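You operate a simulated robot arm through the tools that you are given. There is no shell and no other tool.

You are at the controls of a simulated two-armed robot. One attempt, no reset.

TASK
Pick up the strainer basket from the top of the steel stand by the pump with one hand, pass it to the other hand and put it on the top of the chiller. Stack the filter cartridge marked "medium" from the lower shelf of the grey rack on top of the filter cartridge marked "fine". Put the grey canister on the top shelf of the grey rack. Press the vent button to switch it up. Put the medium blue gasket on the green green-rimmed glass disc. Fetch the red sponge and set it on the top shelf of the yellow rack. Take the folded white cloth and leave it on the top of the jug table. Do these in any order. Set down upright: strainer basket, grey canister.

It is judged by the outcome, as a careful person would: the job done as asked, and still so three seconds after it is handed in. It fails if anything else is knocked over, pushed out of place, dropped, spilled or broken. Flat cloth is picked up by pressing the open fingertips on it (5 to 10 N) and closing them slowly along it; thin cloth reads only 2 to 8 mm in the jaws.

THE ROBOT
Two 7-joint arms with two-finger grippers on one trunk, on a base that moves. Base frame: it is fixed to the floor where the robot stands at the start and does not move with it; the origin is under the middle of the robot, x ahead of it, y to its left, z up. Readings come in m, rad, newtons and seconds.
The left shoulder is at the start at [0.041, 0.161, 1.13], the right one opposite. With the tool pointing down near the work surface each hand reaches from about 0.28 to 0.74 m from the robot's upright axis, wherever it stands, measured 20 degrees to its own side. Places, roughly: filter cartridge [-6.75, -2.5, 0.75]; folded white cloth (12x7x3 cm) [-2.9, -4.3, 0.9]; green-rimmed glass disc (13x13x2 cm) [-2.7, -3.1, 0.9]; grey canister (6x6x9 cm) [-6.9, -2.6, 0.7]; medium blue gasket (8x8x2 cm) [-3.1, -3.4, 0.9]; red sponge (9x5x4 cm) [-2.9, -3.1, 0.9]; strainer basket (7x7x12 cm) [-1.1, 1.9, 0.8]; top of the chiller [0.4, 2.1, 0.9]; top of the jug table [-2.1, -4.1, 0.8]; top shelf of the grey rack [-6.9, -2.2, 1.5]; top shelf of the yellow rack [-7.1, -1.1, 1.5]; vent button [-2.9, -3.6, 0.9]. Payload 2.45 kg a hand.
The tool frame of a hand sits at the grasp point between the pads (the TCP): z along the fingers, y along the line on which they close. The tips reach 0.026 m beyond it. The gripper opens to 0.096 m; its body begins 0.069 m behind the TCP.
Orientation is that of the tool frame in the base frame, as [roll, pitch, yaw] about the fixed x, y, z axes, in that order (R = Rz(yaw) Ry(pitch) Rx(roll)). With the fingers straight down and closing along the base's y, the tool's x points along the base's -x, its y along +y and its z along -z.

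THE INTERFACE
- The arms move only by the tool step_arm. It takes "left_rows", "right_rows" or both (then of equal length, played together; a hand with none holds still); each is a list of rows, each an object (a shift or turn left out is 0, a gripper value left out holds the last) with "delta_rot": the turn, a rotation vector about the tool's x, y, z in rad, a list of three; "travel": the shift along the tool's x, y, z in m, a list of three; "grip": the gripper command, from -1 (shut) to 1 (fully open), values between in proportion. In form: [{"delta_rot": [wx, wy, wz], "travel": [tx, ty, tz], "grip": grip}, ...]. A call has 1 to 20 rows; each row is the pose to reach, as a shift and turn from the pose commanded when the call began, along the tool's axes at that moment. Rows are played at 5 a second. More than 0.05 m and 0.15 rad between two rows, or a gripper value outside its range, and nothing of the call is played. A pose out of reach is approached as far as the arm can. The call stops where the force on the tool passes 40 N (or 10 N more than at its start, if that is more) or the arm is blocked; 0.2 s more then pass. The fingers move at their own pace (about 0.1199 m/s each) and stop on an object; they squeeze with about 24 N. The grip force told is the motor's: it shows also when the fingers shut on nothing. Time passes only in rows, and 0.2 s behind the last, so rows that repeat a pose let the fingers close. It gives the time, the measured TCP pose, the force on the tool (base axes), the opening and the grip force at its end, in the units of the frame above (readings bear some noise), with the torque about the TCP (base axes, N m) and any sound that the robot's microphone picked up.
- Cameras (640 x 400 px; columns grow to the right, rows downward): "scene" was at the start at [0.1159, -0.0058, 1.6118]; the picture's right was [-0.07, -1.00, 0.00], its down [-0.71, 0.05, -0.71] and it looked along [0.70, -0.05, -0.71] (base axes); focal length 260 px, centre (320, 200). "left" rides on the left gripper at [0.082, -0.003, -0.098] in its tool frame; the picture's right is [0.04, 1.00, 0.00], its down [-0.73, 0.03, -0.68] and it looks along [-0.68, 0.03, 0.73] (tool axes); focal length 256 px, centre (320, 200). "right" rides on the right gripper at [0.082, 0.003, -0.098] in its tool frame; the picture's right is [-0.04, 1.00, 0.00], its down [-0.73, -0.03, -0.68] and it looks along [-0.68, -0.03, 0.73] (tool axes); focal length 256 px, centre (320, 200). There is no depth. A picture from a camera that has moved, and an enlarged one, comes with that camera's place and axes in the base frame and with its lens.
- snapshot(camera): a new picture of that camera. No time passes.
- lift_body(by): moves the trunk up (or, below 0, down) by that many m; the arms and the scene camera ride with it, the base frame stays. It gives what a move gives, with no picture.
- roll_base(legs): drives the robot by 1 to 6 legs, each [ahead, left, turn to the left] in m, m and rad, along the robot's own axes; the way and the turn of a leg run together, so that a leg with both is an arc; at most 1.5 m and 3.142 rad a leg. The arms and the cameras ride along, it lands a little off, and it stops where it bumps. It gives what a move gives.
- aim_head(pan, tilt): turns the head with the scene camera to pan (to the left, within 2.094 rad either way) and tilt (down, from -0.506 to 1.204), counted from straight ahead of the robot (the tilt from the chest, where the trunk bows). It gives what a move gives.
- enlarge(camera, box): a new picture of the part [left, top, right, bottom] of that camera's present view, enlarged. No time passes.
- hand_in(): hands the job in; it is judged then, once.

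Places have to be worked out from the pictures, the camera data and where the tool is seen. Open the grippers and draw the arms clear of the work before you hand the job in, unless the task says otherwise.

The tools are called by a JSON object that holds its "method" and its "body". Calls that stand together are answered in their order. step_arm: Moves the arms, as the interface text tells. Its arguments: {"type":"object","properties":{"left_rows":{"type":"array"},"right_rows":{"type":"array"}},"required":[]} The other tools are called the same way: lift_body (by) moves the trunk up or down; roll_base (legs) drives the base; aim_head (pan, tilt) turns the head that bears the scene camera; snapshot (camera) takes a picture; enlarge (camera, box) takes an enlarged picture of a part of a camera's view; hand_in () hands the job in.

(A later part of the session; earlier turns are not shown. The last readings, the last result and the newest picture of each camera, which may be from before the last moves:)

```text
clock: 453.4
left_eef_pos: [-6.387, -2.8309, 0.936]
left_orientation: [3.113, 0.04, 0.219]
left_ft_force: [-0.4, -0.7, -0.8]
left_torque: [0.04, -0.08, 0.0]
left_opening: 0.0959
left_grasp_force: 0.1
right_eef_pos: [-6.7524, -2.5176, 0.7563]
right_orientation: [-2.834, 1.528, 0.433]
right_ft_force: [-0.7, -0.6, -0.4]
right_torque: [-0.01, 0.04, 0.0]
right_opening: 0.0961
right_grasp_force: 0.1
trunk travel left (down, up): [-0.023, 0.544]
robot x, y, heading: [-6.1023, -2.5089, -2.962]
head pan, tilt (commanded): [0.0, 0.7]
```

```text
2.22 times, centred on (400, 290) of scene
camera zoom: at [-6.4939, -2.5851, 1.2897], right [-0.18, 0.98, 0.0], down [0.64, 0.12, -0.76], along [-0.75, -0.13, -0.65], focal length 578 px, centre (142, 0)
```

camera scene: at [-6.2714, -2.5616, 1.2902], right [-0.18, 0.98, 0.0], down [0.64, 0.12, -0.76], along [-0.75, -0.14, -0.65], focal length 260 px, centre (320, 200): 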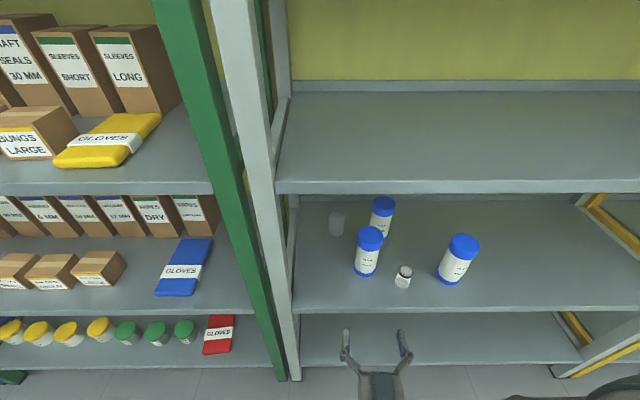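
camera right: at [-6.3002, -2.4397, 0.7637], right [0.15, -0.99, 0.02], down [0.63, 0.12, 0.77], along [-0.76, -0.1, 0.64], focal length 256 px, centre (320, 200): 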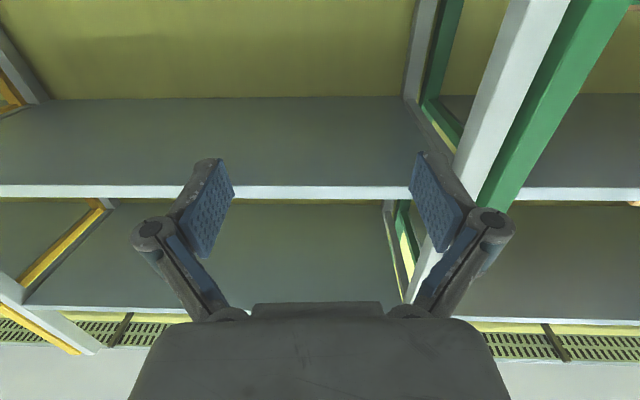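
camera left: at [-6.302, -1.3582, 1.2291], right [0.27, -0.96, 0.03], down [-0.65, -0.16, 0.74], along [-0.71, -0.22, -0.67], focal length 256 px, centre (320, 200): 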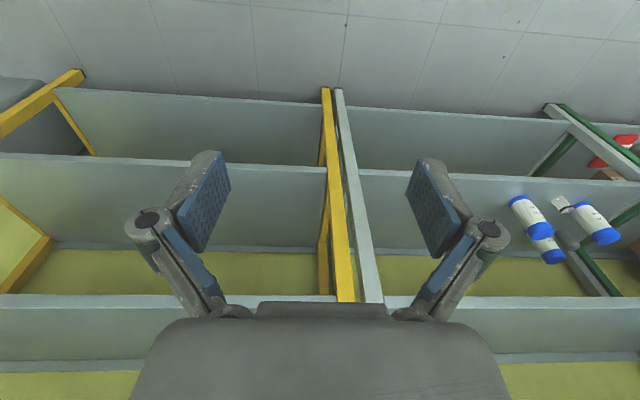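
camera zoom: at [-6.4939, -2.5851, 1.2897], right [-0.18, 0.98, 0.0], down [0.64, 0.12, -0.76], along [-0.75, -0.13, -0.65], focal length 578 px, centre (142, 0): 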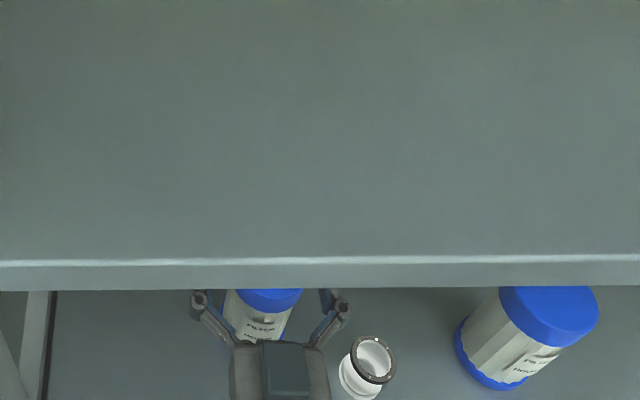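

The TCP is now at MEDIUM's axis. I close slowly and watch the opening.

{"method": "step_arm", "body": {"right_rows": [{"grip": 0.8}, {"grip": 0.65}, {"grip": 0.5}, {"grip": 0.4}, {"grip": 0.3}, {"grip": 0.3}]}}

```text
clock: 454.8
left_eef_pos: [-6.3817, -2.8269, 0.9388]
left_orientation: [3.111, 0.048, 0.219]
left_ft_force: [0.6, 0.3, 0.5]
left_torque: [-0.02, 0.0, 0.0]
left_opening: 0.0957
left_grasp_force: 0.1
right_eef_pos: [-6.7488, -2.5142, 0.761]
right_orientation: [-2.866, 1.535, 0.404]
right_ft_force: [0.1, -1.3, 1.2]
right_torque: [-0.26, -0.04, 0.01]
right_opening: 0.0662
right_grasp_force: 23.6
trunk travel left (down, up): [-0.023, 0.544]
robot x, y, heading: [-6.1009, -2.5056, -2.96]
head pan, tilt (commanded): [0.0, 0.7]
```

It holds MEDIUM at 66 mm. I tighten and lift 3 cm straight up.

{"method": "step_arm", "body": {"right_rows": [{"grip": -1}, {"grip": -1}, {"travel": [-0.01, 0, 0], "grip": -1}, {"travel": [-0.02, 0, 0], "grip": -1}, {"travel": [-0.03, 0, 0], "grip": -1}, {"travel": [-0.03, 0, 0], "grip": -1}]}}

{"method": "snapshot", "body": {"camera": "scene"}}

{"method": "snapshot", "body": {"camera": "right"}}

```text
clock: 456.2
left_eef_pos: [-6.3813, -2.8266, 0.9386]
left_orientation: [3.111, 0.045, 0.219]
left_ft_force: [0.0, -0.4, -0.2]
left_torque: [0.0, 0.03, 0.02]
left_opening: 0.0959
left_grasp_force: 0.0
right_eef_pos: [-6.7491, -2.5137, 0.7901]
right_orientation: [-2.871, 1.534, 0.398]
right_ft_force: [-0.2, -0.3, -1.8]
right_torque: [0.03, 0.01, 0.02]
right_opening: 0.0663
right_grasp_force: 24.1
trunk travel left (down, up): [-0.023, 0.544]
robot x, y, heading: [-6.0975, -2.5064, -2.959]
head pan, tilt (commanded): [0.0, 0.7]
```

```text
taken
camera scene: at [-6.4934, -2.5819, 1.2901], right [-0.18, 0.98, 0.0], down [0.64, 0.12, -0.76], along [-0.75, -0.14, -0.65], focal length 260 px, centre (320, 200)
```

scene: 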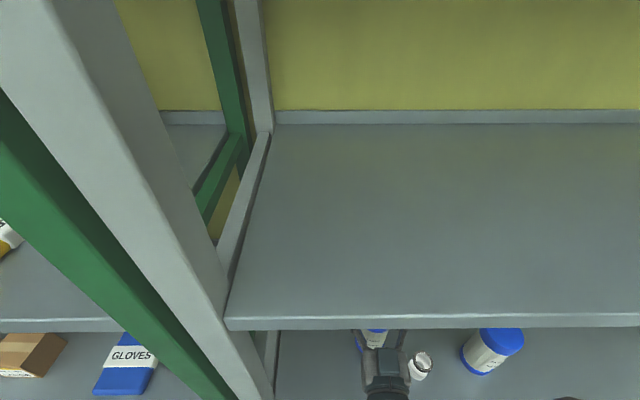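

```text
taken
camera right: at [-6.6492, -2.5045, 0.7117], right [0.13, -0.99, 0.03], down [0.64, 0.1, 0.76], along [-0.75, -0.08, 0.65], focal length 256 px, centre (320, 200)
```

right: 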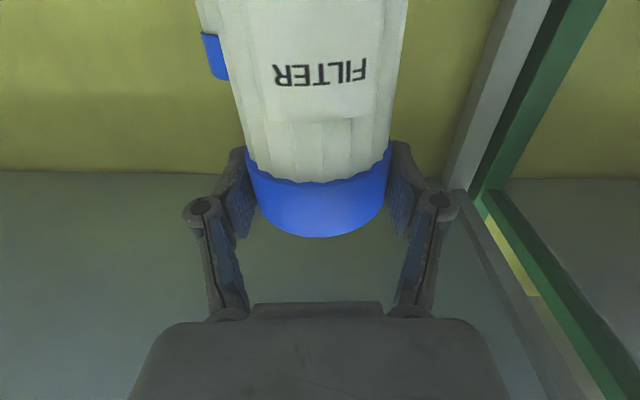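

MEDIUM is held by its cap and lifted. Using consistent heights (shelf 0.62, cap tops 0.775), FINE is at about (-6.885, -2.476). I raise the trunk 0.136 m so MEDIUM's bottom clears FINE's top by about 1 cm.

{"method": "lift_body", "body": {"by": 0.136}}

{"method": "snapshot", "body": {"camera": "scene"}}

{"method": "snapshot", "body": {"camera": "right"}}

```text
clock: 457.8
left_eef_pos: [-6.3834, -2.8263, 1.0734]
left_orientation: [3.11, 0.044, 0.222]
left_ft_force: [-0.4, -0.5, 0.1]
left_torque: [-0.03, -0.01, -0.02]
left_opening: 0.0958
left_grasp_force: 0.1
right_eef_pos: [-6.7504, -2.5154, 0.9241]
right_orientation: [-2.881, 1.533, 0.388]
right_ft_force: [-0.6, 0.9, -2.3]
right_torque: [-0.02, 0.0, 0.0]
right_opening: 0.0661
right_grasp_force: 24.0
trunk travel left (down, up): [-0.159, 0.408]
robot x, y, heading: [-6.1005, -2.505, -2.96]
head pan, tilt (commanded): [0.0, 0.7]
```

```text
taken
camera scene: at [-6.3308, -2.5525, 1.4677], right [-0.18, 0.98, 0.0], down [0.64, 0.12, -0.76], along [-0.75, -0.14, -0.65], focal length 260 px, centre (320, 200)
```

scene: 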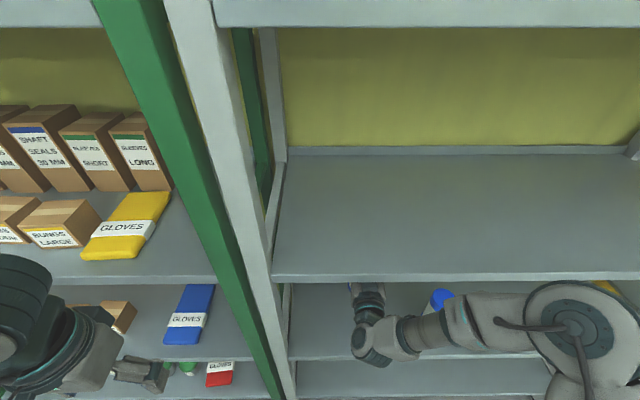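

```text
taken
camera right: at [-6.6499, -2.5043, 0.8464], right [0.12, -0.99, 0.03], down [0.64, 0.1, 0.76], along [-0.76, -0.08, 0.65], focal length 256 px, centre (320, 200)
```

right: 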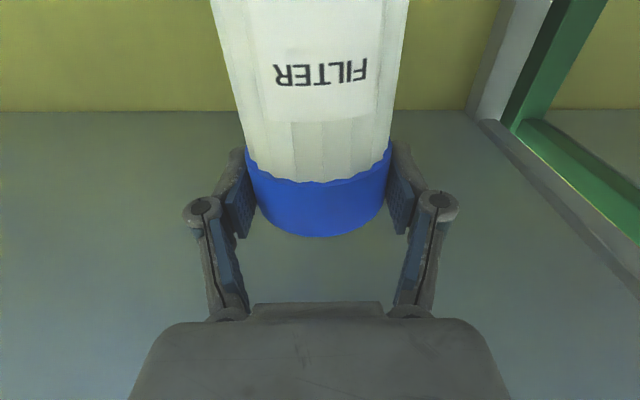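

The head's view of FINE is now hidden by the shelf above, so I use the left hand's camera to look into the gap: I move the left hand lower and toward the left post, and turn it to look right-forward.

{"method": "step_arm", "body": {"left_rows": [{"travel": [0, 0, 0.045], "grip": 1}, {"travel": [0, -0.02, 0.09], "grip": 1}, {"travel": [0, -0.05, 0.13], "grip": 1}, {"travel": [0, -0.08, 0.16], "grip": 1}, {"travel": [-0.01, -0.11, 0.18], "delta_rot": [0, 0, 0.13], "grip": 1}, {"travel": [-0.02, -0.14, 0.18], "delta_rot": [0, 0, 0.26], "grip": 1}, {"travel": [-0.025, -0.17, 0.18], "delta_rot": [0, 0, 0.4], "grip": 1}, {"travel": [-0.025, -0.17, 0.18], "delta_rot": [0, 0, 0.5], "grip": 1}, {"travel": [-0.025, -0.17, 0.18], "delta_rot": [0, 0, 0.5], "grip": 1}]}}

{"method": "step_arm", "body": {"left_rows": [{"delta_rot": [0, -0.14, 0], "grip": 1}, {"delta_rot": [0, -0.28, 0], "grip": 1}, {"delta_rot": [0, -0.42, 0], "grip": 1}, {"delta_rot": [0, -0.55, 0], "grip": 1}, {"delta_rot": [0, -0.55, 0], "grip": 1}]}}

{"method": "snapshot", "body": {"camera": "left"}}

```text
clock: 459.8
left_eef_pos: [-6.4507, -2.6745, 0.8907]
left_orientation: [3.092, 0.026, -0.282]
left_ft_force: [-0.3, 0.4, 0.2]
left_torque: [-0.01, -0.02, 0.01]
left_opening: 0.096
left_grasp_force: 0.1
right_eef_pos: [-6.7496, -2.5143, 0.9271]
right_orientation: [-2.879, 1.533, 0.391]
right_ft_force: [-0.7, -0.5, -1.8]
right_torque: [0.01, -0.02, 0.0]
right_opening: 0.0664
right_grasp_force: 24.2
trunk travel left (down, up): [-0.159, 0.408]
robot x, y, heading: [-6.0973, -2.5095, -2.961]
head pan, tilt (commanded): [0.0, 0.7]
```

```text
clock: 461.0
left_eef_pos: [-6.4804, -2.6662, 0.9032]
left_orientation: [3.082, 0.573, -0.311]
left_ft_force: [0.1, 0.7, 0.4]
left_torque: [-0.02, -0.01, 0.03]
left_opening: 0.096
left_grasp_force: 0.1
left hand out of reach, approached as far as the arm can: row 3, 4, 5
right_eef_pos: [-6.7497, -2.5149, 0.9253]
right_orientation: [-2.876, 1.535, 0.392]
right_ft_force: [-0.2, 0.5, -1.3]
right_torque: [0.0, -0.02, 0.01]
right_opening: 0.0664
right_grasp_force: 24.1
trunk travel left (down, up): [-0.159, 0.408]
robot x, y, heading: [-6.0989, -2.5074, -2.959]
head pan, tilt (commanded): [0.0, 0.7]
```

```text
taken
camera left: at [-6.3614, -2.6932, 0.9402], right [-0.24, -0.97, 0.03], down [-0.23, 0.09, 0.97], along [-0.94, 0.23, -0.24], focal length 256 px, centre (320, 200)
```

left: 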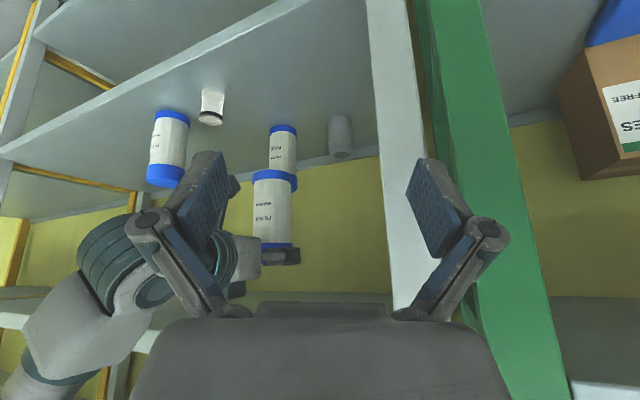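

An excellent view: FINE with MEDIUM hanging just above and in front of it. I enlarge it to measure the gap and alignment.

{"method": "enlarge", "body": {"camera": "left", "box": [220, 90, 380, 270]}}

```text
2.22 times, centred on (300, 180) of left
camera zoom: at [-6.3614, -2.6932, 0.9402], right [-0.24, -0.97, 0.03], down [-0.23, 0.09, 0.97], along [-0.94, 0.23, -0.24], focal length 569 px, centre (364, 244)
```

zoom: 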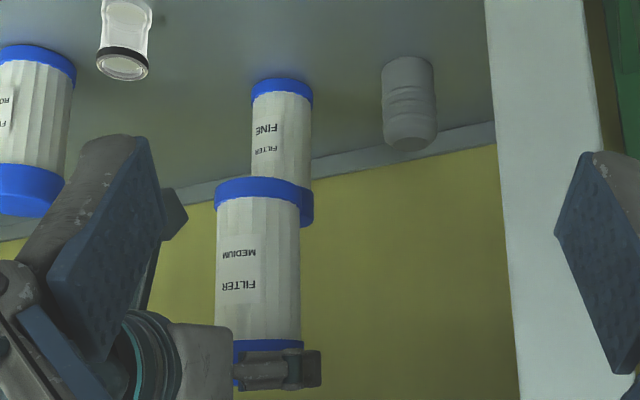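

The measurements agree: shelf 0.627, FINE's top 0.782, MEDIUM's bottom 0.792, and FINE centred at (-6.880, -2.478) in hand coordinates. I move MEDIUM right 5 cm and forward 12 cm in small steps over FINE.

{"method": "step_arm", "body": {"right_rows": [{"travel": [-0.003, -0.018, 0.0], "grip": -1}, {"travel": [-0.006, -0.036, 0.0], "grip": -1}, {"travel": [-0.007, -0.053, 0.0], "grip": -1}, {"travel": [-0.007, -0.053, 0.025], "grip": -1}, {"travel": [-0.007, -0.053, 0.05], "grip": -1}, {"travel": [-0.007, -0.053, 0.075], "grip": -1}, {"travel": [-0.007, -0.053, 0.1], "grip": -1}, {"travel": [-0.007, -0.053, 0.115], "grip": -1}, {"travel": [-0.007, -0.053, 0.1246], "grip": -1}, {"travel": [-0.007, -0.053, 0.1246], "grip": -1}]}}

{"method": "enlarge", "body": {"camera": "left", "box": [220, 90, 380, 270]}}

{"method": "snapshot", "body": {"camera": "scene"}}

```text
clock: 463.4
left_eef_pos: [-6.4733, -2.6558, 0.9019]
left_orientation: [3.079, 0.571, -0.32]
left_ft_force: [1.2, -0.1, 0.6]
left_torque: [-0.01, 0.03, 0.05]
left_opening: 0.0959
left_grasp_force: 0.1
right_eef_pos: [-6.8356, -2.5134, 0.9134]
right_orientation: [-2.94, 1.427, 0.374]
right_ft_force: [-0.2, 0.3, -2.0]
right_torque: [-0.01, -0.02, 0.01]
right_opening: 0.0664
right_grasp_force: 23.7
right hand out of reach, approached as far as the arm can: row 1, 2, 3, 4, 5, 6, 7, 8, 9, 10
trunk travel left (down, up): [-0.159, 0.408]
robot x, y, heading: [-6.091, -2.5011, -2.969]
head pan, tilt (commanded): [0.0, 0.7]
stopped in row 10 (right hand): the arm was blocked; the commanded pose is now the measured one
```

```text
2.22 times, centred on (300, 180) of left
camera zoom: at [-6.3545, -2.6839, 0.9406], right [-0.25, -0.97, 0.03], down [-0.23, 0.09, 0.97], along [-0.94, 0.23, -0.25], focal length 569 px, centre (364, 244)
```

zoom: 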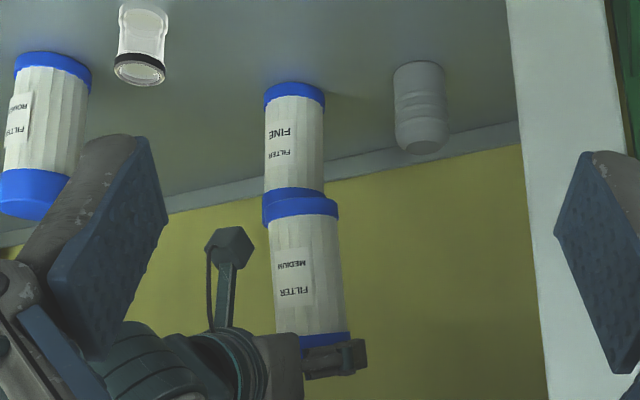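

```text
taken
camera scene: at [-6.2975, -2.5381, 1.4719], right [-0.17, 0.98, 0.0], down [0.62, 0.11, -0.77], along [-0.76, -0.14, -0.63], focal length 260 px, centre (320, 200)
```

scene: 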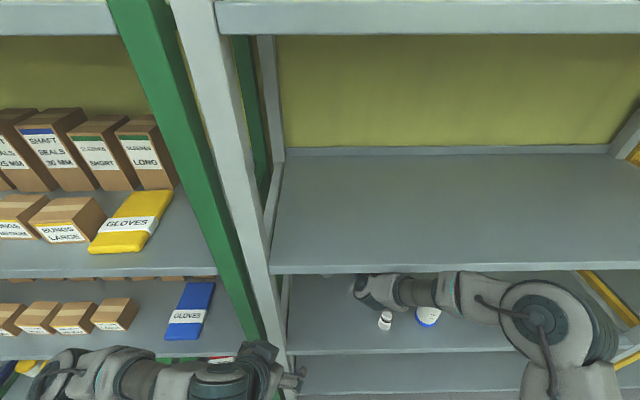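

The arm pressed against something, likely the forearm at the lip of the shelf above, and could not reach sideways. FINE is undisturbed. I back the base out 0.16 m to reconfigure in free space.

{"method": "roll_base", "body": {"legs": [[-0.16, 0, 0]]}}

{"method": "step_arm", "body": {"right_rows": [{"grip": -1}, {"grip": -1}, {"grip": -1}, {"grip": -1}, {"grip": -1}]}}

{"method": "snapshot", "body": {"camera": "left"}}

{"method": "snapshot", "body": {"camera": "scene"}}

```text
clock: 464.9
left_eef_pos: [-6.3255, -2.6317, 0.8992]
left_orientation: [3.087, 0.565, -0.314]
left_ft_force: [-0.3, -0.5, -0.2]
left_torque: [0.05, -0.01, -0.01]
left_opening: 0.0959
left_grasp_force: 0.0
right_eef_pos: [-6.6934, -2.4846, 0.9152]
right_orientation: [-2.944, 1.435, 0.352]
right_ft_force: [0.3, 0.2, -1.8]
right_torque: [-0.02, 0.0, 0.01]
right_opening: 0.0665
right_grasp_force: 24.1
trunk travel left (down, up): [-0.159, 0.408]
robot x, y, heading: [-5.9363, -2.4783, -2.965]
head pan, tilt (commanded): [0.0, 0.7]
```

```text
clock: 466.1
left_eef_pos: [-6.3229, -2.6307, 0.9023]
left_orientation: [3.083, 0.569, -0.316]
left_ft_force: [0.9, -0.7, 0.2]
left_torque: [0.0, -0.04, -0.02]
left_opening: 0.0959
left_grasp_force: 0.0
right_eef_pos: [-6.6915, -2.4835, 0.9183]
right_orientation: [-2.936, 1.439, 0.36]
right_ft_force: [0.6, 0.2, -2.4]
right_torque: [-0.01, 0.01, 0.03]
right_opening: 0.0665
right_grasp_force: 24.2
trunk travel left (down, up): [-0.159, 0.408]
robot x, y, heading: [-5.9361, -2.478, -2.967]
head pan, tilt (commanded): [0.0, 0.7]
```

```text
taken
camera left: at [-6.2029, -2.6594, 0.9397], right [-0.25, -0.97, 0.03], down [-0.24, 0.09, 0.97], along [-0.94, 0.23, -0.25], focal length 256 px, centre (320, 200)
```

left: 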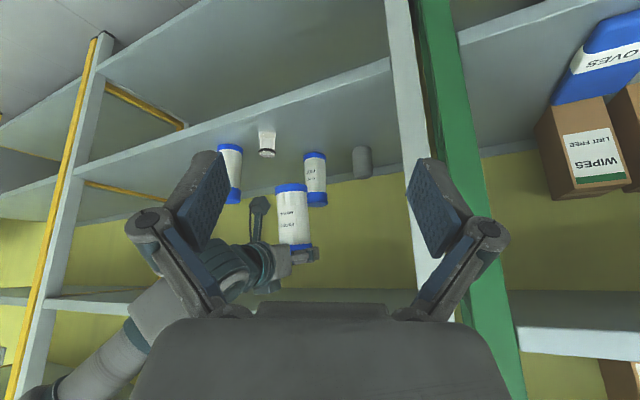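

```text
taken
camera scene: at [-6.1692, -2.5182, 1.4679], right [-0.17, 0.98, 0.0], down [0.64, 0.11, -0.76], along [-0.75, -0.13, -0.65], focal length 260 px, centre (320, 200)
```

scene: 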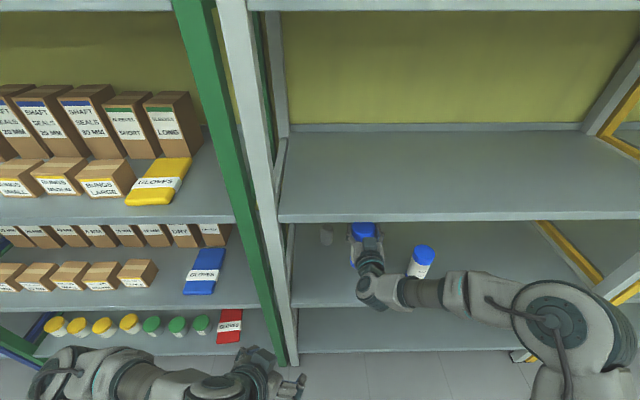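

I back out another 0.2 m, then shift the right hand about 0.2 m further to my right and restore its pitch, so that the forearm points more toward the rack.

{"method": "roll_base", "body": {"legs": [[-0.2, 0, 0]]}}

{"method": "step_arm", "body": {"right_rows": [{"travel": [0, -0.02, -0.015], "grip": -1}, {"travel": [0, -0.045, -0.03], "grip": -1}, {"travel": [0, -0.07, -0.045], "delta_rot": [0, -0.02, 0], "grip": -1}, {"travel": [0, -0.095, -0.06], "delta_rot": [0, -0.04, 0], "grip": -1}, {"travel": [0, -0.12, -0.07], "delta_rot": [0, -0.06, 0], "grip": -1}, {"travel": [0, -0.145, -0.07], "delta_rot": [0, -0.08, 0], "grip": -1}, {"travel": [0, -0.17, -0.07], "delta_rot": [0, -0.095, 0], "grip": -1}, {"travel": [0, -0.2, -0.07], "delta_rot": [0, -0.095, 0], "grip": -1}, {"travel": [0, -0.2, -0.07], "delta_rot": [0, -0.095, 0], "grip": -1}]}}

{"method": "snapshot", "body": {"camera": "scene"}}

```text
clock: 467.6
left_eef_pos: [-6.1234, -2.5968, 0.902]
left_orientation: [3.082, 0.57, -0.316]
left_ft_force: [0.3, -0.6, -0.2]
left_torque: [0.01, 0.01, 0.01]
left_opening: 0.096
left_grasp_force: 0.0
right_eef_pos: [-6.4946, -2.4481, 0.9193]
right_orientation: [-2.936, 1.438, 0.362]
right_ft_force: [0.6, -0.5, -1.7]
right_torque: [-0.02, -0.05, -0.01]
right_opening: 0.0664
right_grasp_force: 23.8
trunk travel left (down, up): [-0.159, 0.408]
robot x, y, heading: [-5.742, -2.4456, -2.965]
head pan, tilt (commanded): [0.0, 0.7]
```

```text
clock: 469.6
left_eef_pos: [-6.1214, -2.5896, 0.9044]
left_orientation: [3.073, 0.573, -0.32]
left_ft_force: [-0.3, 0.8, -0.6]
left_torque: [-0.06, 0.01, 0.02]
left_opening: 0.0957
left_grasp_force: 0.1
right_eef_pos: [-6.4397, -2.2481, 0.9716]
right_orientation: [-3.061, 1.342, 0.214]
right_ft_force: [-0.6, 0.6, -1.3]
right_torque: [0.02, 0.03, 0.08]
right_opening: 0.0667
right_grasp_force: 23.4
right hand out of reach, approached as far as the arm can: row 1, 2, 3, 4, 5, 6, 7, 8, 9
trunk travel left (down, up): [-0.159, 0.408]
robot x, y, heading: [-5.7422, -2.439, -2.962]
head pan, tilt (commanded): [0.0, 0.7]
```

```text
taken
camera scene: at [-5.973, -2.4737, 1.4681], right [-0.17, 0.98, -0.01], down [0.64, 0.11, -0.76], along [-0.75, -0.14, -0.65], focal length 260 px, centre (320, 200)
```

scene: 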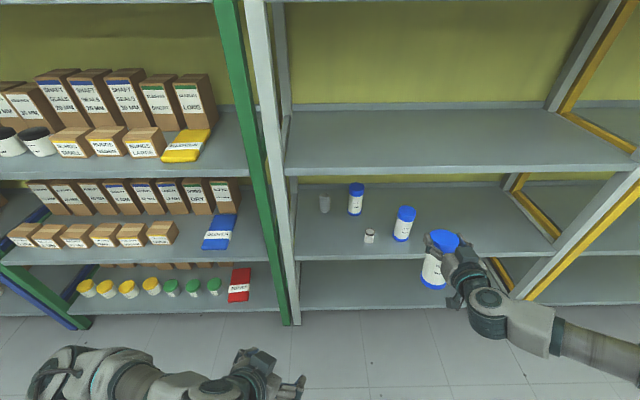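

Further to the right the wrist cannot stay level. I return the hand to the pose that worked (0.64 m ahead, 0.11 m right, level), and check the body outline with the trunk lowered.

{"method": "step_arm", "body": {"right_rows": [{"travel": [0.008, 0.035, -0.002], "delta_rot": [0, -0.03, 0], "grip": -1}, {"travel": [0.016, 0.07, -0.004], "delta_rot": [0, -0.06, 0], "grip": -1}, {"travel": [0.024, 0.105, -0.006], "delta_rot": [0, -0.1, 0], "grip": -1}, {"travel": [0.032, 0.14, -0.008], "delta_rot": [0, -0.13, 0], "grip": -1}, {"travel": [0.04, 0.175, -0.01], "delta_rot": [0, -0.16, 0], "grip": -1}, {"travel": [0.0466, 0.2026, -0.011], "delta_rot": [0, -0.193, 0], "grip": -1}, {"travel": [0.0466, 0.2026, -0.011], "delta_rot": [0, -0.193, 0], "grip": -1}]}}

{"method": "lift_body", "body": {"by": -0.136}}

{"method": "aim_head", "body": {"pan": 0.0, "tilt": 1.2}}

{"method": "snapshot", "body": {"camera": "scene"}}

{"method": "aim_head", "body": {"pan": -0.9, "tilt": 0.9}}

{"method": "snapshot", "body": {"camera": "scene"}}

```text
clock: 471.2
left_eef_pos: [-6.1205, -2.5926, 0.9031]
left_orientation: [3.078, 0.574, -0.319]
left_ft_force: [0.4, 0.0, -0.4]
left_torque: [-0.04, -0.07, 0.01]
left_opening: 0.0959
left_grasp_force: 0.0
right_eef_pos: [-6.389, -2.4493, 0.928]
right_orientation: [-2.546, 1.532, 0.729]
right_ft_force: [0.4, -0.4, -1.4]
right_torque: [0.02, -0.04, -0.01]
right_opening: 0.0661
right_grasp_force: 23.7
right hand out of reach, approached as far as the arm can: row 2, 3, 4, 5
trunk travel left (down, up): [-0.159, 0.408]
robot x, y, heading: [-5.7407, -2.4378, -2.965]
head pan, tilt (commanded): [0.0, 0.7]
```

```text
clock: 472.9
left_eef_pos: [-6.1373, -2.5969, 0.6793]
left_orientation: [-3.067, 0.328, -0.261]
left_ft_force: [0.1, -0.9, 0.1]
left_torque: [0.01, 0.03, -0.01]
left_opening: 0.0958
left_grasp_force: 0.0
right_eef_pos: [-6.3891, -2.4529, 0.7942]
right_orientation: [-2.511, 1.531, 0.766]
right_ft_force: [0.3, 0.6, -1.5]
right_torque: [-0.02, -0.03, 0.0]
right_opening: 0.0663
right_grasp_force: 24.0
trunk travel left (down, up): [-0.023, 0.544]
robot x, y, heading: [-5.7424, -2.443, -2.964]
head pan, tilt (commanded): [0.0, 0.7]
```

```text
clock: 473.8
left_eef_pos: [-6.1381, -2.598, 0.6765]
left_orientation: [-3.067, 0.326, -0.257]
left_ft_force: [0.9, -0.9, -0.5]
left_torque: [-0.02, 0.01, 0.0]
left_opening: 0.0959
left_grasp_force: 0.0
right_eef_pos: [-6.3888, -2.4532, 0.7917]
right_orientation: [-2.548, 1.53, 0.734]
right_ft_force: [0.9, -0.2, -1.4]
right_torque: [-0.02, -0.05, 0.01]
right_opening: 0.0663
right_grasp_force: 24.3
trunk travel left (down, up): [-0.023, 0.544]
robot x, y, heading: [-5.739, -2.4435, -2.967]
head pan, tilt (commanded): [0.0, 1.201]
```

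```text
taken
camera scene: at [-6.1067, -2.507, 1.2542], right [-0.17, 0.98, 0.0], down [0.92, 0.16, -0.36], along [-0.35, -0.06, -0.93], focal length 260 px, centre (320, 200)
```

scene: 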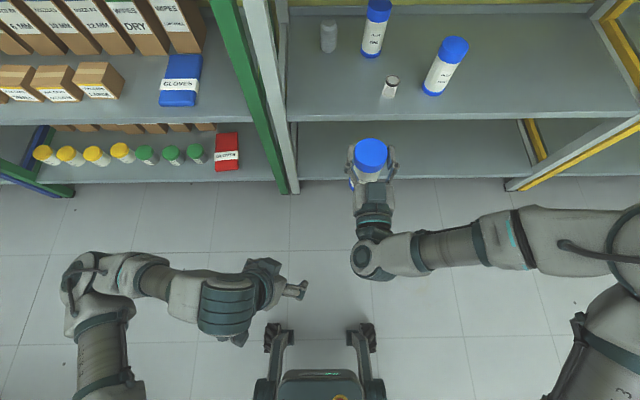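

```text
clock: 475.0
left_eef_pos: [-6.1366, -2.5973, 0.6779]
left_orientation: [-3.066, 0.325, -0.259]
left_ft_force: [0.8, -0.1, 0.4]
left_torque: [-0.02, -0.01, 0.01]
left_opening: 0.096
left_grasp_force: 0.1
right_eef_pos: [-6.389, -2.4521, 0.7918]
right_orientation: [-2.553, 1.529, 0.726]
right_ft_force: [-1.5, -0.4, -1.9]
right_torque: [0.0, -0.03, -0.04]
right_opening: 0.0663
right_grasp_force: 24.0
trunk travel left (down, up): [-0.023, 0.544]
robot x, y, heading: [-5.7377, -2.4419, -2.966]
head pan, tilt (commanded): [-0.901, 0.901]
```

```text
taken
camera scene: at [-6.1083, -2.447, 1.274], right [0.66, 0.75, 0.01], down [0.59, -0.52, -0.62], along [-0.46, 0.41, -0.79], focal length 260 px, centre (320, 200)
```

scene: 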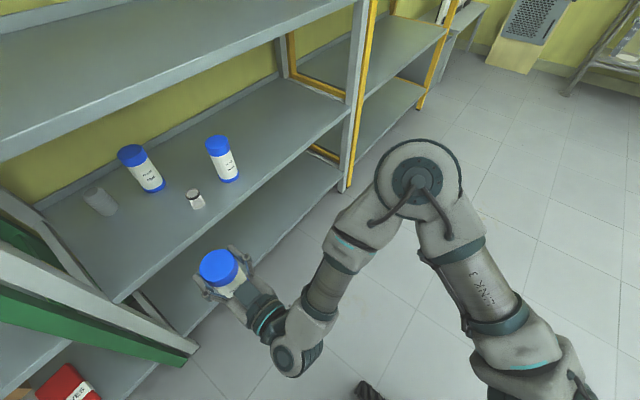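

Looking at the posture, the elbow sits bent up beside the wrist, and that is what met the shelf lip; a straighter arm from further back should slide in level. I back off 0.12 m and test extending the right hand far forward, still level.

{"method": "roll_base", "body": {"legs": [[-0.12, 0, 0]]}}

{"method": "step_arm", "body": {"right_rows": [{"travel": [0, -0.005, 0.03], "grip": -1}, {"travel": [0, -0.01, 0.06], "grip": -1}, {"travel": [0, -0.015, 0.09], "grip": -1}, {"travel": [0, -0.02, 0.12], "grip": -1}, {"travel": [0, -0.025, 0.15], "grip": -1}, {"travel": [0, -0.03, 0.18], "grip": -1}, {"travel": [0, -0.03, 0.2], "grip": -1}, {"travel": [0, -0.03, 0.2], "grip": -1}]}}

{"method": "snapshot", "body": {"camera": "scene"}}

```text
clock: 476.2
left_eef_pos: [-6.0184, -2.5777, 0.6779]
left_orientation: [-3.068, 0.326, -0.258]
left_ft_force: [0.1, -0.5, 0.6]
left_torque: [0.01, 0.02, 0.0]
left_opening: 0.096
left_grasp_force: 0.1
right_eef_pos: [-6.2698, -2.4319, 0.7925]
right_orientation: [-2.533, 1.53, 0.746]
right_ft_force: [0.4, -0.3, -1.0]
right_torque: [0.01, 0.0, -0.03]
right_opening: 0.0665
right_grasp_force: 23.7
trunk travel left (down, up): [-0.023, 0.544]
robot x, y, heading: [-5.6236, -2.4222, -2.965]
head pan, tilt (commanded): [-0.901, 0.901]
```

```text
clock: 478.1
left_eef_pos: [-6.0153, -2.5771, 0.6805]
left_orientation: [-3.069, 0.332, -0.259]
left_ft_force: [0.0, 0.5, -1.6]
left_torque: [-0.01, -0.04, 0.0]
left_opening: 0.0959
left_grasp_force: 0.0
right_eef_pos: [-6.4665, -2.4457, 0.8054]
right_orientation: [-2.623, 1.522, 0.638]
right_ft_force: [0.5, -0.4, -1.7]
right_torque: [0.03, 0.0, -0.01]
right_opening: 0.0666
right_grasp_force: 24.3
right hand out of reach, approached as far as the arm can: row 3, 4, 5, 6, 7, 8
trunk travel left (down, up): [-0.023, 0.544]
robot x, y, heading: [-5.6244, -2.4225, -2.966]
head pan, tilt (commanded): [-0.901, 0.901]
```

```text
taken
camera scene: at [-5.9906, -2.4264, 1.274], right [0.66, 0.75, 0.01], down [0.59, -0.52, -0.62], along [-0.46, 0.41, -0.79], focal length 260 px, centre (320, 200)
```

scene: 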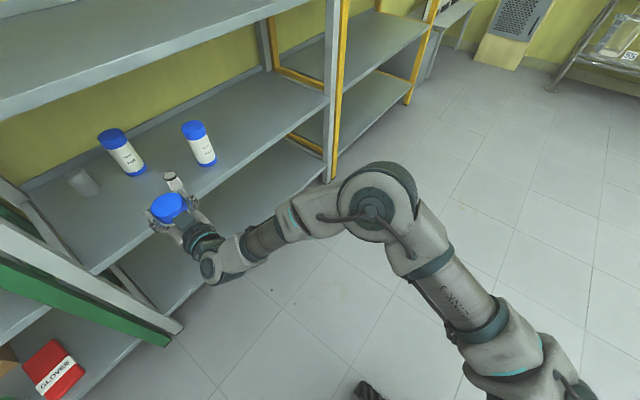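

Extended to 0.83 m ahead, the hand stays level and the elbow drops and falls back, which is what I need. I raise the hand to about z = 0.925 in this extended posture.

{"method": "step_arm", "body": {"right_rows": [{"travel": [-0.02, 0, 0.0], "grip": -1}, {"travel": [-0.04, 0, 0.005], "grip": -1}, {"travel": [-0.06, 0, 0.01], "grip": -1}, {"travel": [-0.08, 0, 0.015], "grip": -1}, {"travel": [-0.1, 0, 0.02], "grip": -1}, {"travel": [-0.12, 0, 0.025], "grip": -1}, {"travel": [-0.12, 0, 0.025], "grip": -1}, {"travel": [-0.12, 0, 0.025], "grip": -1}]}}

{"method": "snapshot", "body": {"camera": "scene"}}

{"method": "aim_head", "body": {"pan": 0.0, "tilt": 0.7}}

{"method": "snapshot", "body": {"camera": "scene"}}

```text
clock: 479.9
left_eef_pos: [-6.0168, -2.5777, 0.6804]
left_orientation: [-3.069, 0.333, -0.258]
left_ft_force: [-0.3, -0.4, 0.0]
left_torque: [-0.01, -0.01, -0.02]
left_opening: 0.0962
left_grasp_force: 0.0
right_eef_pos: [-6.4939, -2.4522, 0.9247]
right_orientation: [-2.463, 1.535, 0.816]
right_ft_force: [-0.6, 0.1, -1.3]
right_torque: [-0.05, 0.0, -0.01]
right_opening: 0.0665
right_grasp_force: 24.0
trunk travel left (down, up): [-0.023, 0.544]
robot x, y, heading: [-5.6235, -2.4176, -2.965]
head pan, tilt (commanded): [-0.901, 0.901]
```

```text
taken
camera scene: at [-5.9909, -2.4262, 1.2739], right [0.66, 0.75, 0.01], down [0.59, -0.52, -0.62], along [-0.46, 0.41, -0.79], focal length 260 px, centre (320, 200)
```

scene: 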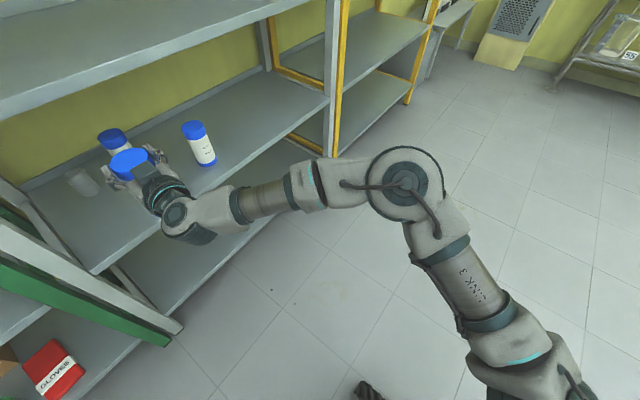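

```text
clock: 481.1
left_eef_pos: [-6.0151, -2.5752, 0.68]
left_orientation: [-3.07, 0.333, -0.257]
left_ft_force: [-0.3, 0.9, 0.4]
left_torque: [-0.01, -0.01, -0.02]
left_opening: 0.096
left_grasp_force: 0.0
right_eef_pos: [-6.4945, -2.453, 0.924]
right_orientation: [-2.459, 1.535, 0.822]
right_ft_force: [-0.1, -0.4, -0.7]
right_torque: [0.02, 0.0, -0.01]
right_opening: 0.0663
right_grasp_force: 23.9
trunk travel left (down, up): [-0.023, 0.544]
robot x, y, heading: [-5.6221, -2.4214, -2.967]
head pan, tilt (commanded): [0.0, 0.7]
```

```text
taken
camera scene: at [-6.0183, -2.4912, 1.2896], right [-0.17, 0.98, 0.0], down [0.64, 0.11, -0.76], along [-0.75, -0.13, -0.65], focal length 260 px, centre (320, 200)
```

scene: 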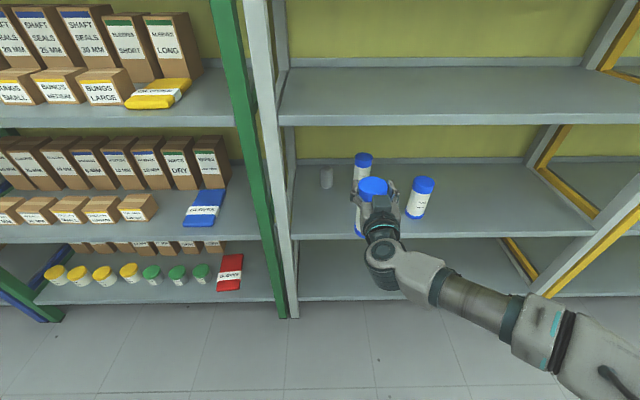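

The hand is level at z = 0.924 with the arm extended. FINE is 0.384 m ahead and 4.2 cm to the right. I raise 6 mm for margin, strafe right 4.2 cm and drive in 0.2 m.

{"method": "step_arm", "body": {"right_rows": [{"travel": [-0.003, 0, 0.0], "grip": -1}, {"travel": [-0.006, 0, 0.0], "grip": -1}, {"travel": [-0.006, 0, 0.0], "grip": -1}]}}

{"method": "roll_base", "body": {"legs": [[0, -0.0424, 0.005], [0.2, 0, 0]]}}

{"method": "step_arm", "body": {"right_rows": [{"grip": -1}, {"grip": -1}, {"grip": -1}, {"grip": -1}, {"grip": -1}]}}

{"method": "snapshot", "body": {"camera": "scene"}}

{"method": "snapshot", "body": {"camera": "left"}}

```text
clock: 481.9
left_eef_pos: [-6.0159, -2.576, 0.6792]
left_orientation: [-3.07, 0.331, -0.259]
left_ft_force: [-0.1, -0.2, 0.6]
left_torque: [0.01, 0.01, -0.02]
left_opening: 0.0957
left_grasp_force: 0.1
right_eef_pos: [-6.4943, -2.4526, 0.9303]
right_orientation: [-2.467, 1.535, 0.809]
right_ft_force: [-0.4, -1.0, -1.0]
right_torque: [-0.01, -0.01, -0.01]
right_opening: 0.0663
right_grasp_force: 24.0
trunk travel left (down, up): [-0.023, 0.544]
robot x, y, heading: [-5.6229, -2.42, -2.969]
head pan, tilt (commanded): [0.0, 0.7]
```

```text
clock: 483.9
left_eef_pos: [-6.2238, -2.5526, 0.6812]
left_orientation: [-3.089, 0.322, -0.263]
left_ft_force: [-0.8, 0.4, 0.5]
left_torque: [-0.09, 0.01, 0.05]
left_opening: 0.0961
left_grasp_force: 0.0
right_eef_pos: [-6.7058, -2.4268, 0.9256]
right_orientation: [-3.06, 1.539, 0.221]
right_ft_force: [-1.3, 1.6, -0.7]
right_torque: [0.04, 0.01, 0.15]
right_opening: 0.0662
right_grasp_force: 24.0
trunk travel left (down, up): [-0.023, 0.544]
robot x, y, heading: [-5.8284, -2.4069, -2.957]
head pan, tilt (commanded): [0.0, 0.7]
```

```text
clock: 485.1
left_eef_pos: [-6.2165, -2.5731, 0.6827]
left_orientation: [-3.065, 0.341, -0.252]
left_ft_force: [-0.4, -0.7, -0.2]
left_torque: [0.09, 0.05, -0.06]
left_opening: 0.096
left_grasp_force: 0.1
right_eef_pos: [-6.6947, -2.4534, 0.9361]
right_orientation: [-2.218, 1.535, 1.066]
right_ft_force: [0.8, -0.6, -1.3]
right_torque: [0.0, 0.0, -0.06]
right_opening: 0.0665
right_grasp_force: 23.9
trunk travel left (down, up): [-0.023, 0.544]
robot x, y, heading: [-5.8294, -2.4118, -2.962]
head pan, tilt (commanded): [0.0, 0.7]
```

```text
taken
camera scene: at [-6.2216, -2.4964, 1.2896], right [-0.18, 0.98, 0.01], down [0.64, 0.13, -0.76], along [-0.75, -0.13, -0.65], focal length 260 px, centre (320, 200)
```

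scene: 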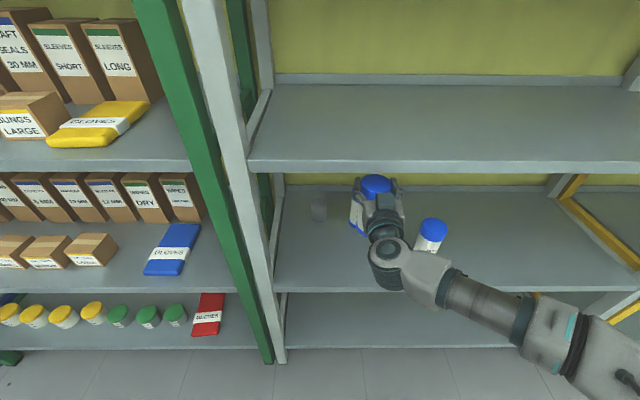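

```text
taken
camera left: at [-6.1106, -2.6037, 0.7473], right [-0.24, -0.97, -0.08], down [-0.47, 0.04, 0.88], along [-0.85, 0.25, -0.46], focal length 256 px, centre (320, 200)
```

left: 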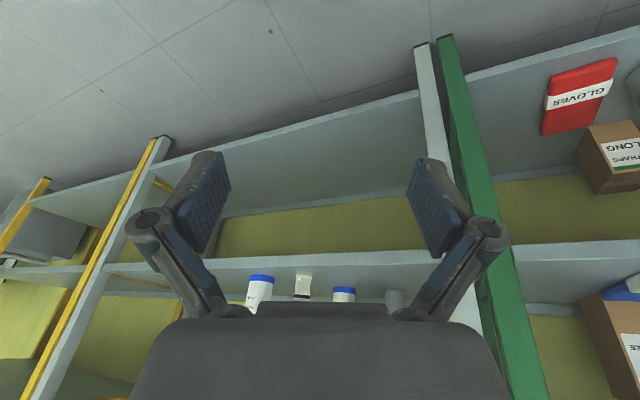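

Everything clears so far. I raise the left hand again so that its camera looks into the gap.

{"method": "step_arm", "body": {"left_rows": [{"travel": [-0.02, 0.013, -0.032], "grip": 1}, {"travel": [-0.045, 0.027, -0.064], "grip": 1}, {"travel": [-0.07, 0.041, -0.096], "delta_rot": [0, -0.06, 0], "grip": 1}, {"travel": [-0.09, 0.055, -0.128], "delta_rot": [0, -0.12, 0], "grip": 1}, {"travel": [-0.112, 0.069, -0.16], "delta_rot": [0, -0.18, 0], "grip": 1}, {"travel": [-0.1353, 0.0822, -0.1923], "delta_rot": [0, -0.24, 0], "grip": 1}, {"travel": [-0.1353, 0.0822, -0.1923], "delta_rot": [0, -0.24, 0], "grip": 1}]}}

{"method": "snapshot", "body": {"camera": "left"}}

```text
clock: 486.7
left_eef_pos: [-6.3039, -2.645, 0.9033]
left_orientation: [-3.062, 0.579, -0.235]
left_ft_force: [0.4, -0.1, 0.5]
left_torque: [0.04, -0.03, -0.01]
left_opening: 0.0961
left_grasp_force: 0.0
right_eef_pos: [-6.6963, -2.446, 0.9338]
right_orientation: [-2.334, 1.537, 0.949]
right_ft_force: [0.8, 0.1, -1.3]
right_torque: [-0.01, 0.0, -0.03]
right_opening: 0.0663
right_grasp_force: 24.2
trunk travel left (down, up): [-0.023, 0.544]
robot x, y, heading: [-5.8275, -2.4107, -2.96]
head pan, tilt (commanded): [0.0, 0.7]
```

```text
taken
camera left: at [-6.1869, -2.6768, 0.9402], right [-0.24, -0.97, -0.09], down [-0.26, -0.02, 0.97], along [-0.94, 0.26, -0.24], focal length 256 px, centre (320, 200)
```

left: 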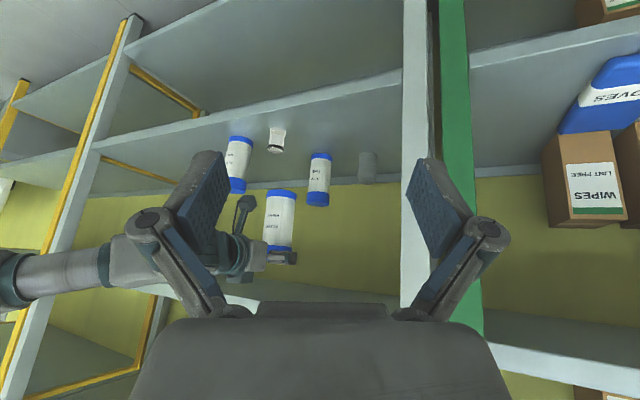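

The forearm would still pass close under the upper shelf's lip, so I extend the arm another 10 cm, which lowers and straightens it, before driving in further.

{"method": "step_arm", "body": {"right_rows": [{"travel": [0, 0, 0.02], "grip": -1}, {"travel": [0, 0, 0.04], "grip": -1}, {"travel": [0.0, 0, 0.06], "grip": -1}, {"travel": [0.0, 0, 0.08], "grip": -1}, {"travel": [0.0, 0, 0.1], "grip": -1}, {"travel": [0.0, 0, 0.1], "grip": -1}, {"travel": [0.0, 0, 0.1], "grip": -1}]}}

{"method": "snapshot", "body": {"camera": "left"}}

{"method": "snapshot", "body": {"camera": "scene"}}

```text
clock: 488.3
left_eef_pos: [-6.3052, -2.6411, 0.9026]
left_orientation: [-3.065, 0.577, -0.238]
left_ft_force: [-0.7, -0.4, 0.4]
left_torque: [-0.03, -0.01, -0.02]
left_opening: 0.0961
left_grasp_force: 0.1
right_eef_pos: [-6.7969, -2.4568, 0.9339]
right_orientation: [-2.399, 1.54, 0.883]
right_ft_force: [-0.3, 0.4, -1.2]
right_torque: [0.01, -0.01, 0.02]
right_opening: 0.0662
right_grasp_force: 23.5
trunk travel left (down, up): [-0.023, 0.544]
robot x, y, heading: [-5.83, -2.4137, -2.959]
head pan, tilt (commanded): [0.0, 0.7]
```

```text
taken
camera left: at [-6.1874, -2.6729, 0.9407], right [-0.24, -0.97, -0.09], down [-0.26, -0.02, 0.97], along [-0.93, 0.26, -0.24], focal length 256 px, centre (320, 200)
```

left: 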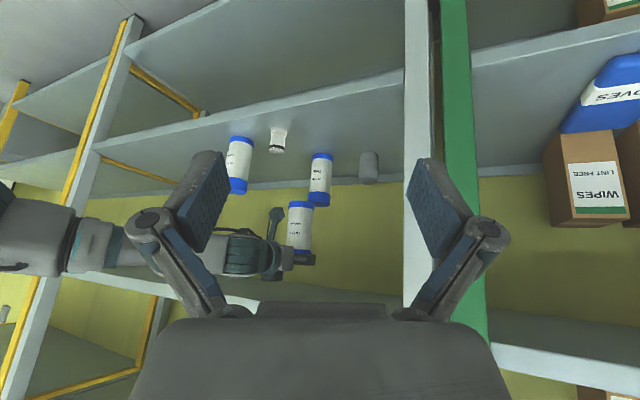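

```text
taken
camera scene: at [-6.225, -2.4827, 1.2894], right [-0.18, 0.98, 0.0], down [0.64, 0.12, -0.76], along [-0.75, -0.14, -0.65], focal length 260 px, centre (320, 200)
```

scene: 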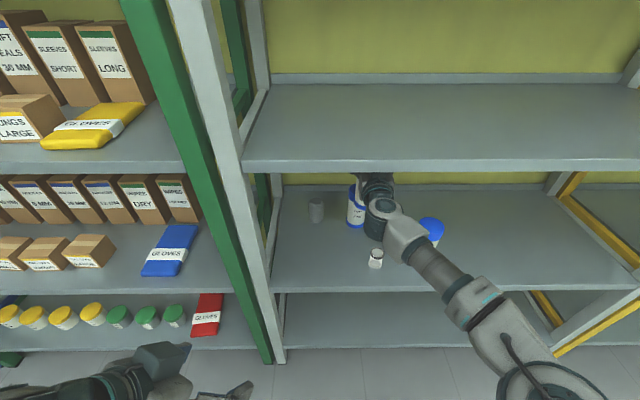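

The arm is nicely extended and low now. I enlarge the left view to check the remaining offset between MEDIUM and FINE.

{"method": "enlarge", "body": {"camera": "left", "box": [250, 120, 400, 280]}}

```text
2.50 times, centred on (325, 200) of left
camera zoom: at [-6.1874, -2.6729, 0.9407], right [-0.24, -0.97, -0.09], down [-0.26, -0.02, 0.97], along [-0.93, 0.26, -0.24], focal length 640 px, centre (308, 200)
```

zoom: 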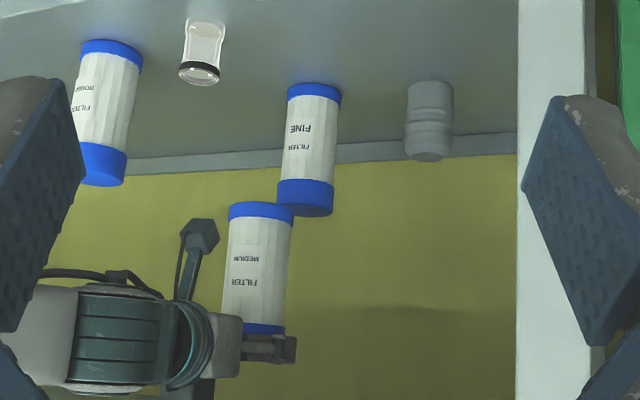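

The view confirms FINE at about (-6.880, -2.478) within 2-3 mm. I extend the remaining 8.5 cm, shifting 9 mm left.

{"method": "step_arm", "body": {"right_rows": [{"travel": [0, 0.003, 0.02], "grip": -1}, {"travel": [0, 0.006, 0.04], "grip": -1}, {"travel": [0.0, 0.009, 0.06], "grip": -1}, {"travel": [0.0, 0.0095, 0.075], "grip": -1}, {"travel": [0.0, 0.0095, 0.0855], "grip": -1}, {"travel": [0.0, 0.0095, 0.0855], "grip": -1}, {"travel": [0.0, 0.0095, 0.0855], "grip": -1}]}}

{"method": "enlarge", "body": {"camera": "left", "box": [250, 120, 400, 280]}}

```text
clock: 489.9
left_eef_pos: [-6.305, -2.6392, 0.9039]
left_orientation: [-3.065, 0.578, -0.237]
left_ft_force: [0.3, 0.1, 0.8]
left_torque: [-0.02, -0.03, 0.03]
left_opening: 0.0958
left_grasp_force: 0.0
right_eef_pos: [-6.8194, -2.4614, 0.9299]
right_orientation: [-2.406, 1.538, 0.876]
right_ft_force: [-0.1, -0.3, -2.0]
right_torque: [0.01, 0.0, 0.0]
right_opening: 0.0664
right_grasp_force: 23.7
right hand out of reach, approached as far as the arm can: row 1, 2, 3, 4, 5, 6, 7
trunk travel left (down, up): [-0.023, 0.544]
robot x, y, heading: [-5.8281, -2.4102, -2.965]
head pan, tilt (commanded): [0.0, 0.7]
```

```text
2.50 times, centred on (325, 200) of left
camera zoom: at [-6.1873, -2.6728, 0.9407], right [-0.24, -0.97, -0.09], down [-0.26, -0.02, 0.97], along [-0.93, 0.26, -0.24], focal length 640 px, centre (308, 200)
```

zoom: 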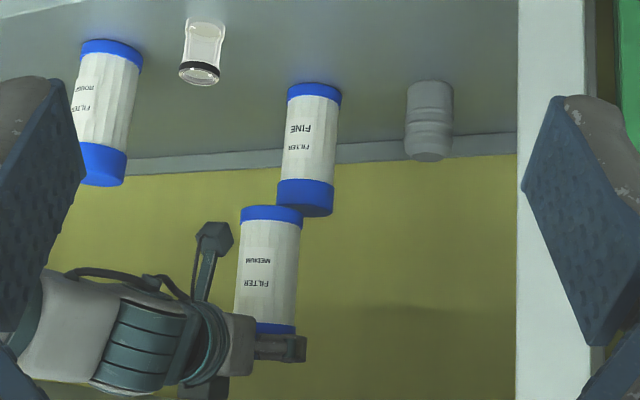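

The arm is at full stretch; the remaining 6.3 cm I make with the base.

{"method": "roll_base", "body": {"legs": [[0.0626, 0.0057, 0]]}}

{"method": "step_arm", "body": {"right_rows": [{"grip": -1}, {"grip": -1}, {"grip": -1}, {"grip": -1}]}}

{"method": "enlarge", "body": {"camera": "left", "box": [250, 120, 400, 280]}}

{"method": "snapshot", "body": {"camera": "left"}}

```text
clock: 490.9
left_eef_pos: [-6.367, -2.6541, 0.9032]
left_orientation: [-3.064, 0.575, -0.24]
left_ft_force: [0.1, 0.7, -0.1]
left_torque: [0.04, -0.03, -0.02]
left_opening: 0.0958
left_grasp_force: 0.1
right_eef_pos: [-6.8806, -2.4756, 0.9286]
right_orientation: [-2.522, 1.538, 0.757]
right_ft_force: [-0.2, -0.3, -2.1]
right_torque: [0.0, 0.03, 0.02]
right_opening: 0.0663
right_grasp_force: 24.1
trunk travel left (down, up): [-0.023, 0.544]
robot x, y, heading: [-5.8902, -2.4242, -2.962]
head pan, tilt (commanded): [0.0, 0.7]
```

```text
clock: 491.9
left_eef_pos: [-6.3594, -2.6561, 0.9062]
left_orientation: [-3.069, 0.583, -0.24]
left_ft_force: [0.8, -0.5, 0.1]
left_torque: [-0.02, -0.03, 0.0]
left_opening: 0.0959
left_grasp_force: 0.1
right_eef_pos: [-6.8792, -2.4771, 0.9361]
right_orientation: [-2.304, 1.546, 0.978]
right_ft_force: [-0.6, -0.6, -1.4]
right_torque: [0.0, -0.01, 0.02]
right_opening: 0.0664
right_grasp_force: 24.4
trunk travel left (down, up): [-0.023, 0.544]
robot x, y, heading: [-5.8907, -2.4228, -2.959]
head pan, tilt (commanded): [0.0, 0.7]
```

```text
2.50 times, centred on (325, 200) of left
camera zoom: at [-6.2419, -2.6869, 0.9436], right [-0.24, -0.97, -0.08], down [-0.25, -0.02, 0.97], along [-0.94, 0.26, -0.24], focal length 640 px, centre (308, 200)
```

zoom: 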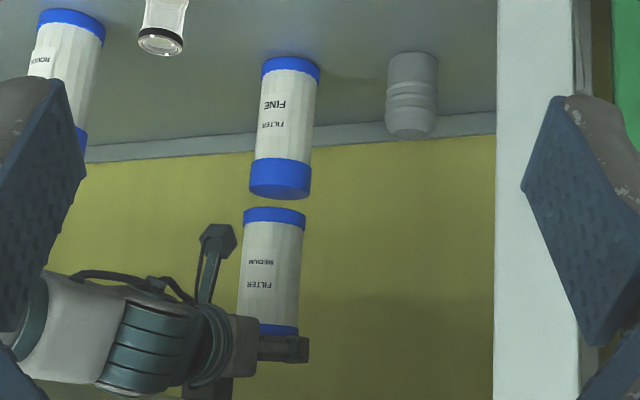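

```text
taken
camera left: at [-6.2419, -2.6869, 0.9436], right [-0.24, -0.97, -0.08], down [-0.25, -0.02, 0.97], along [-0.94, 0.26, -0.24], focal length 256 px, centre (320, 200)
```

left: 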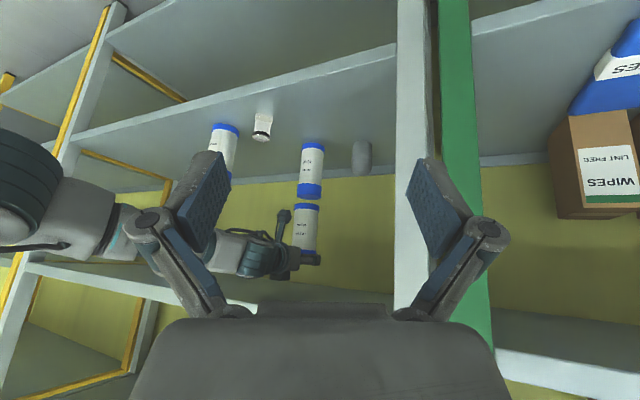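

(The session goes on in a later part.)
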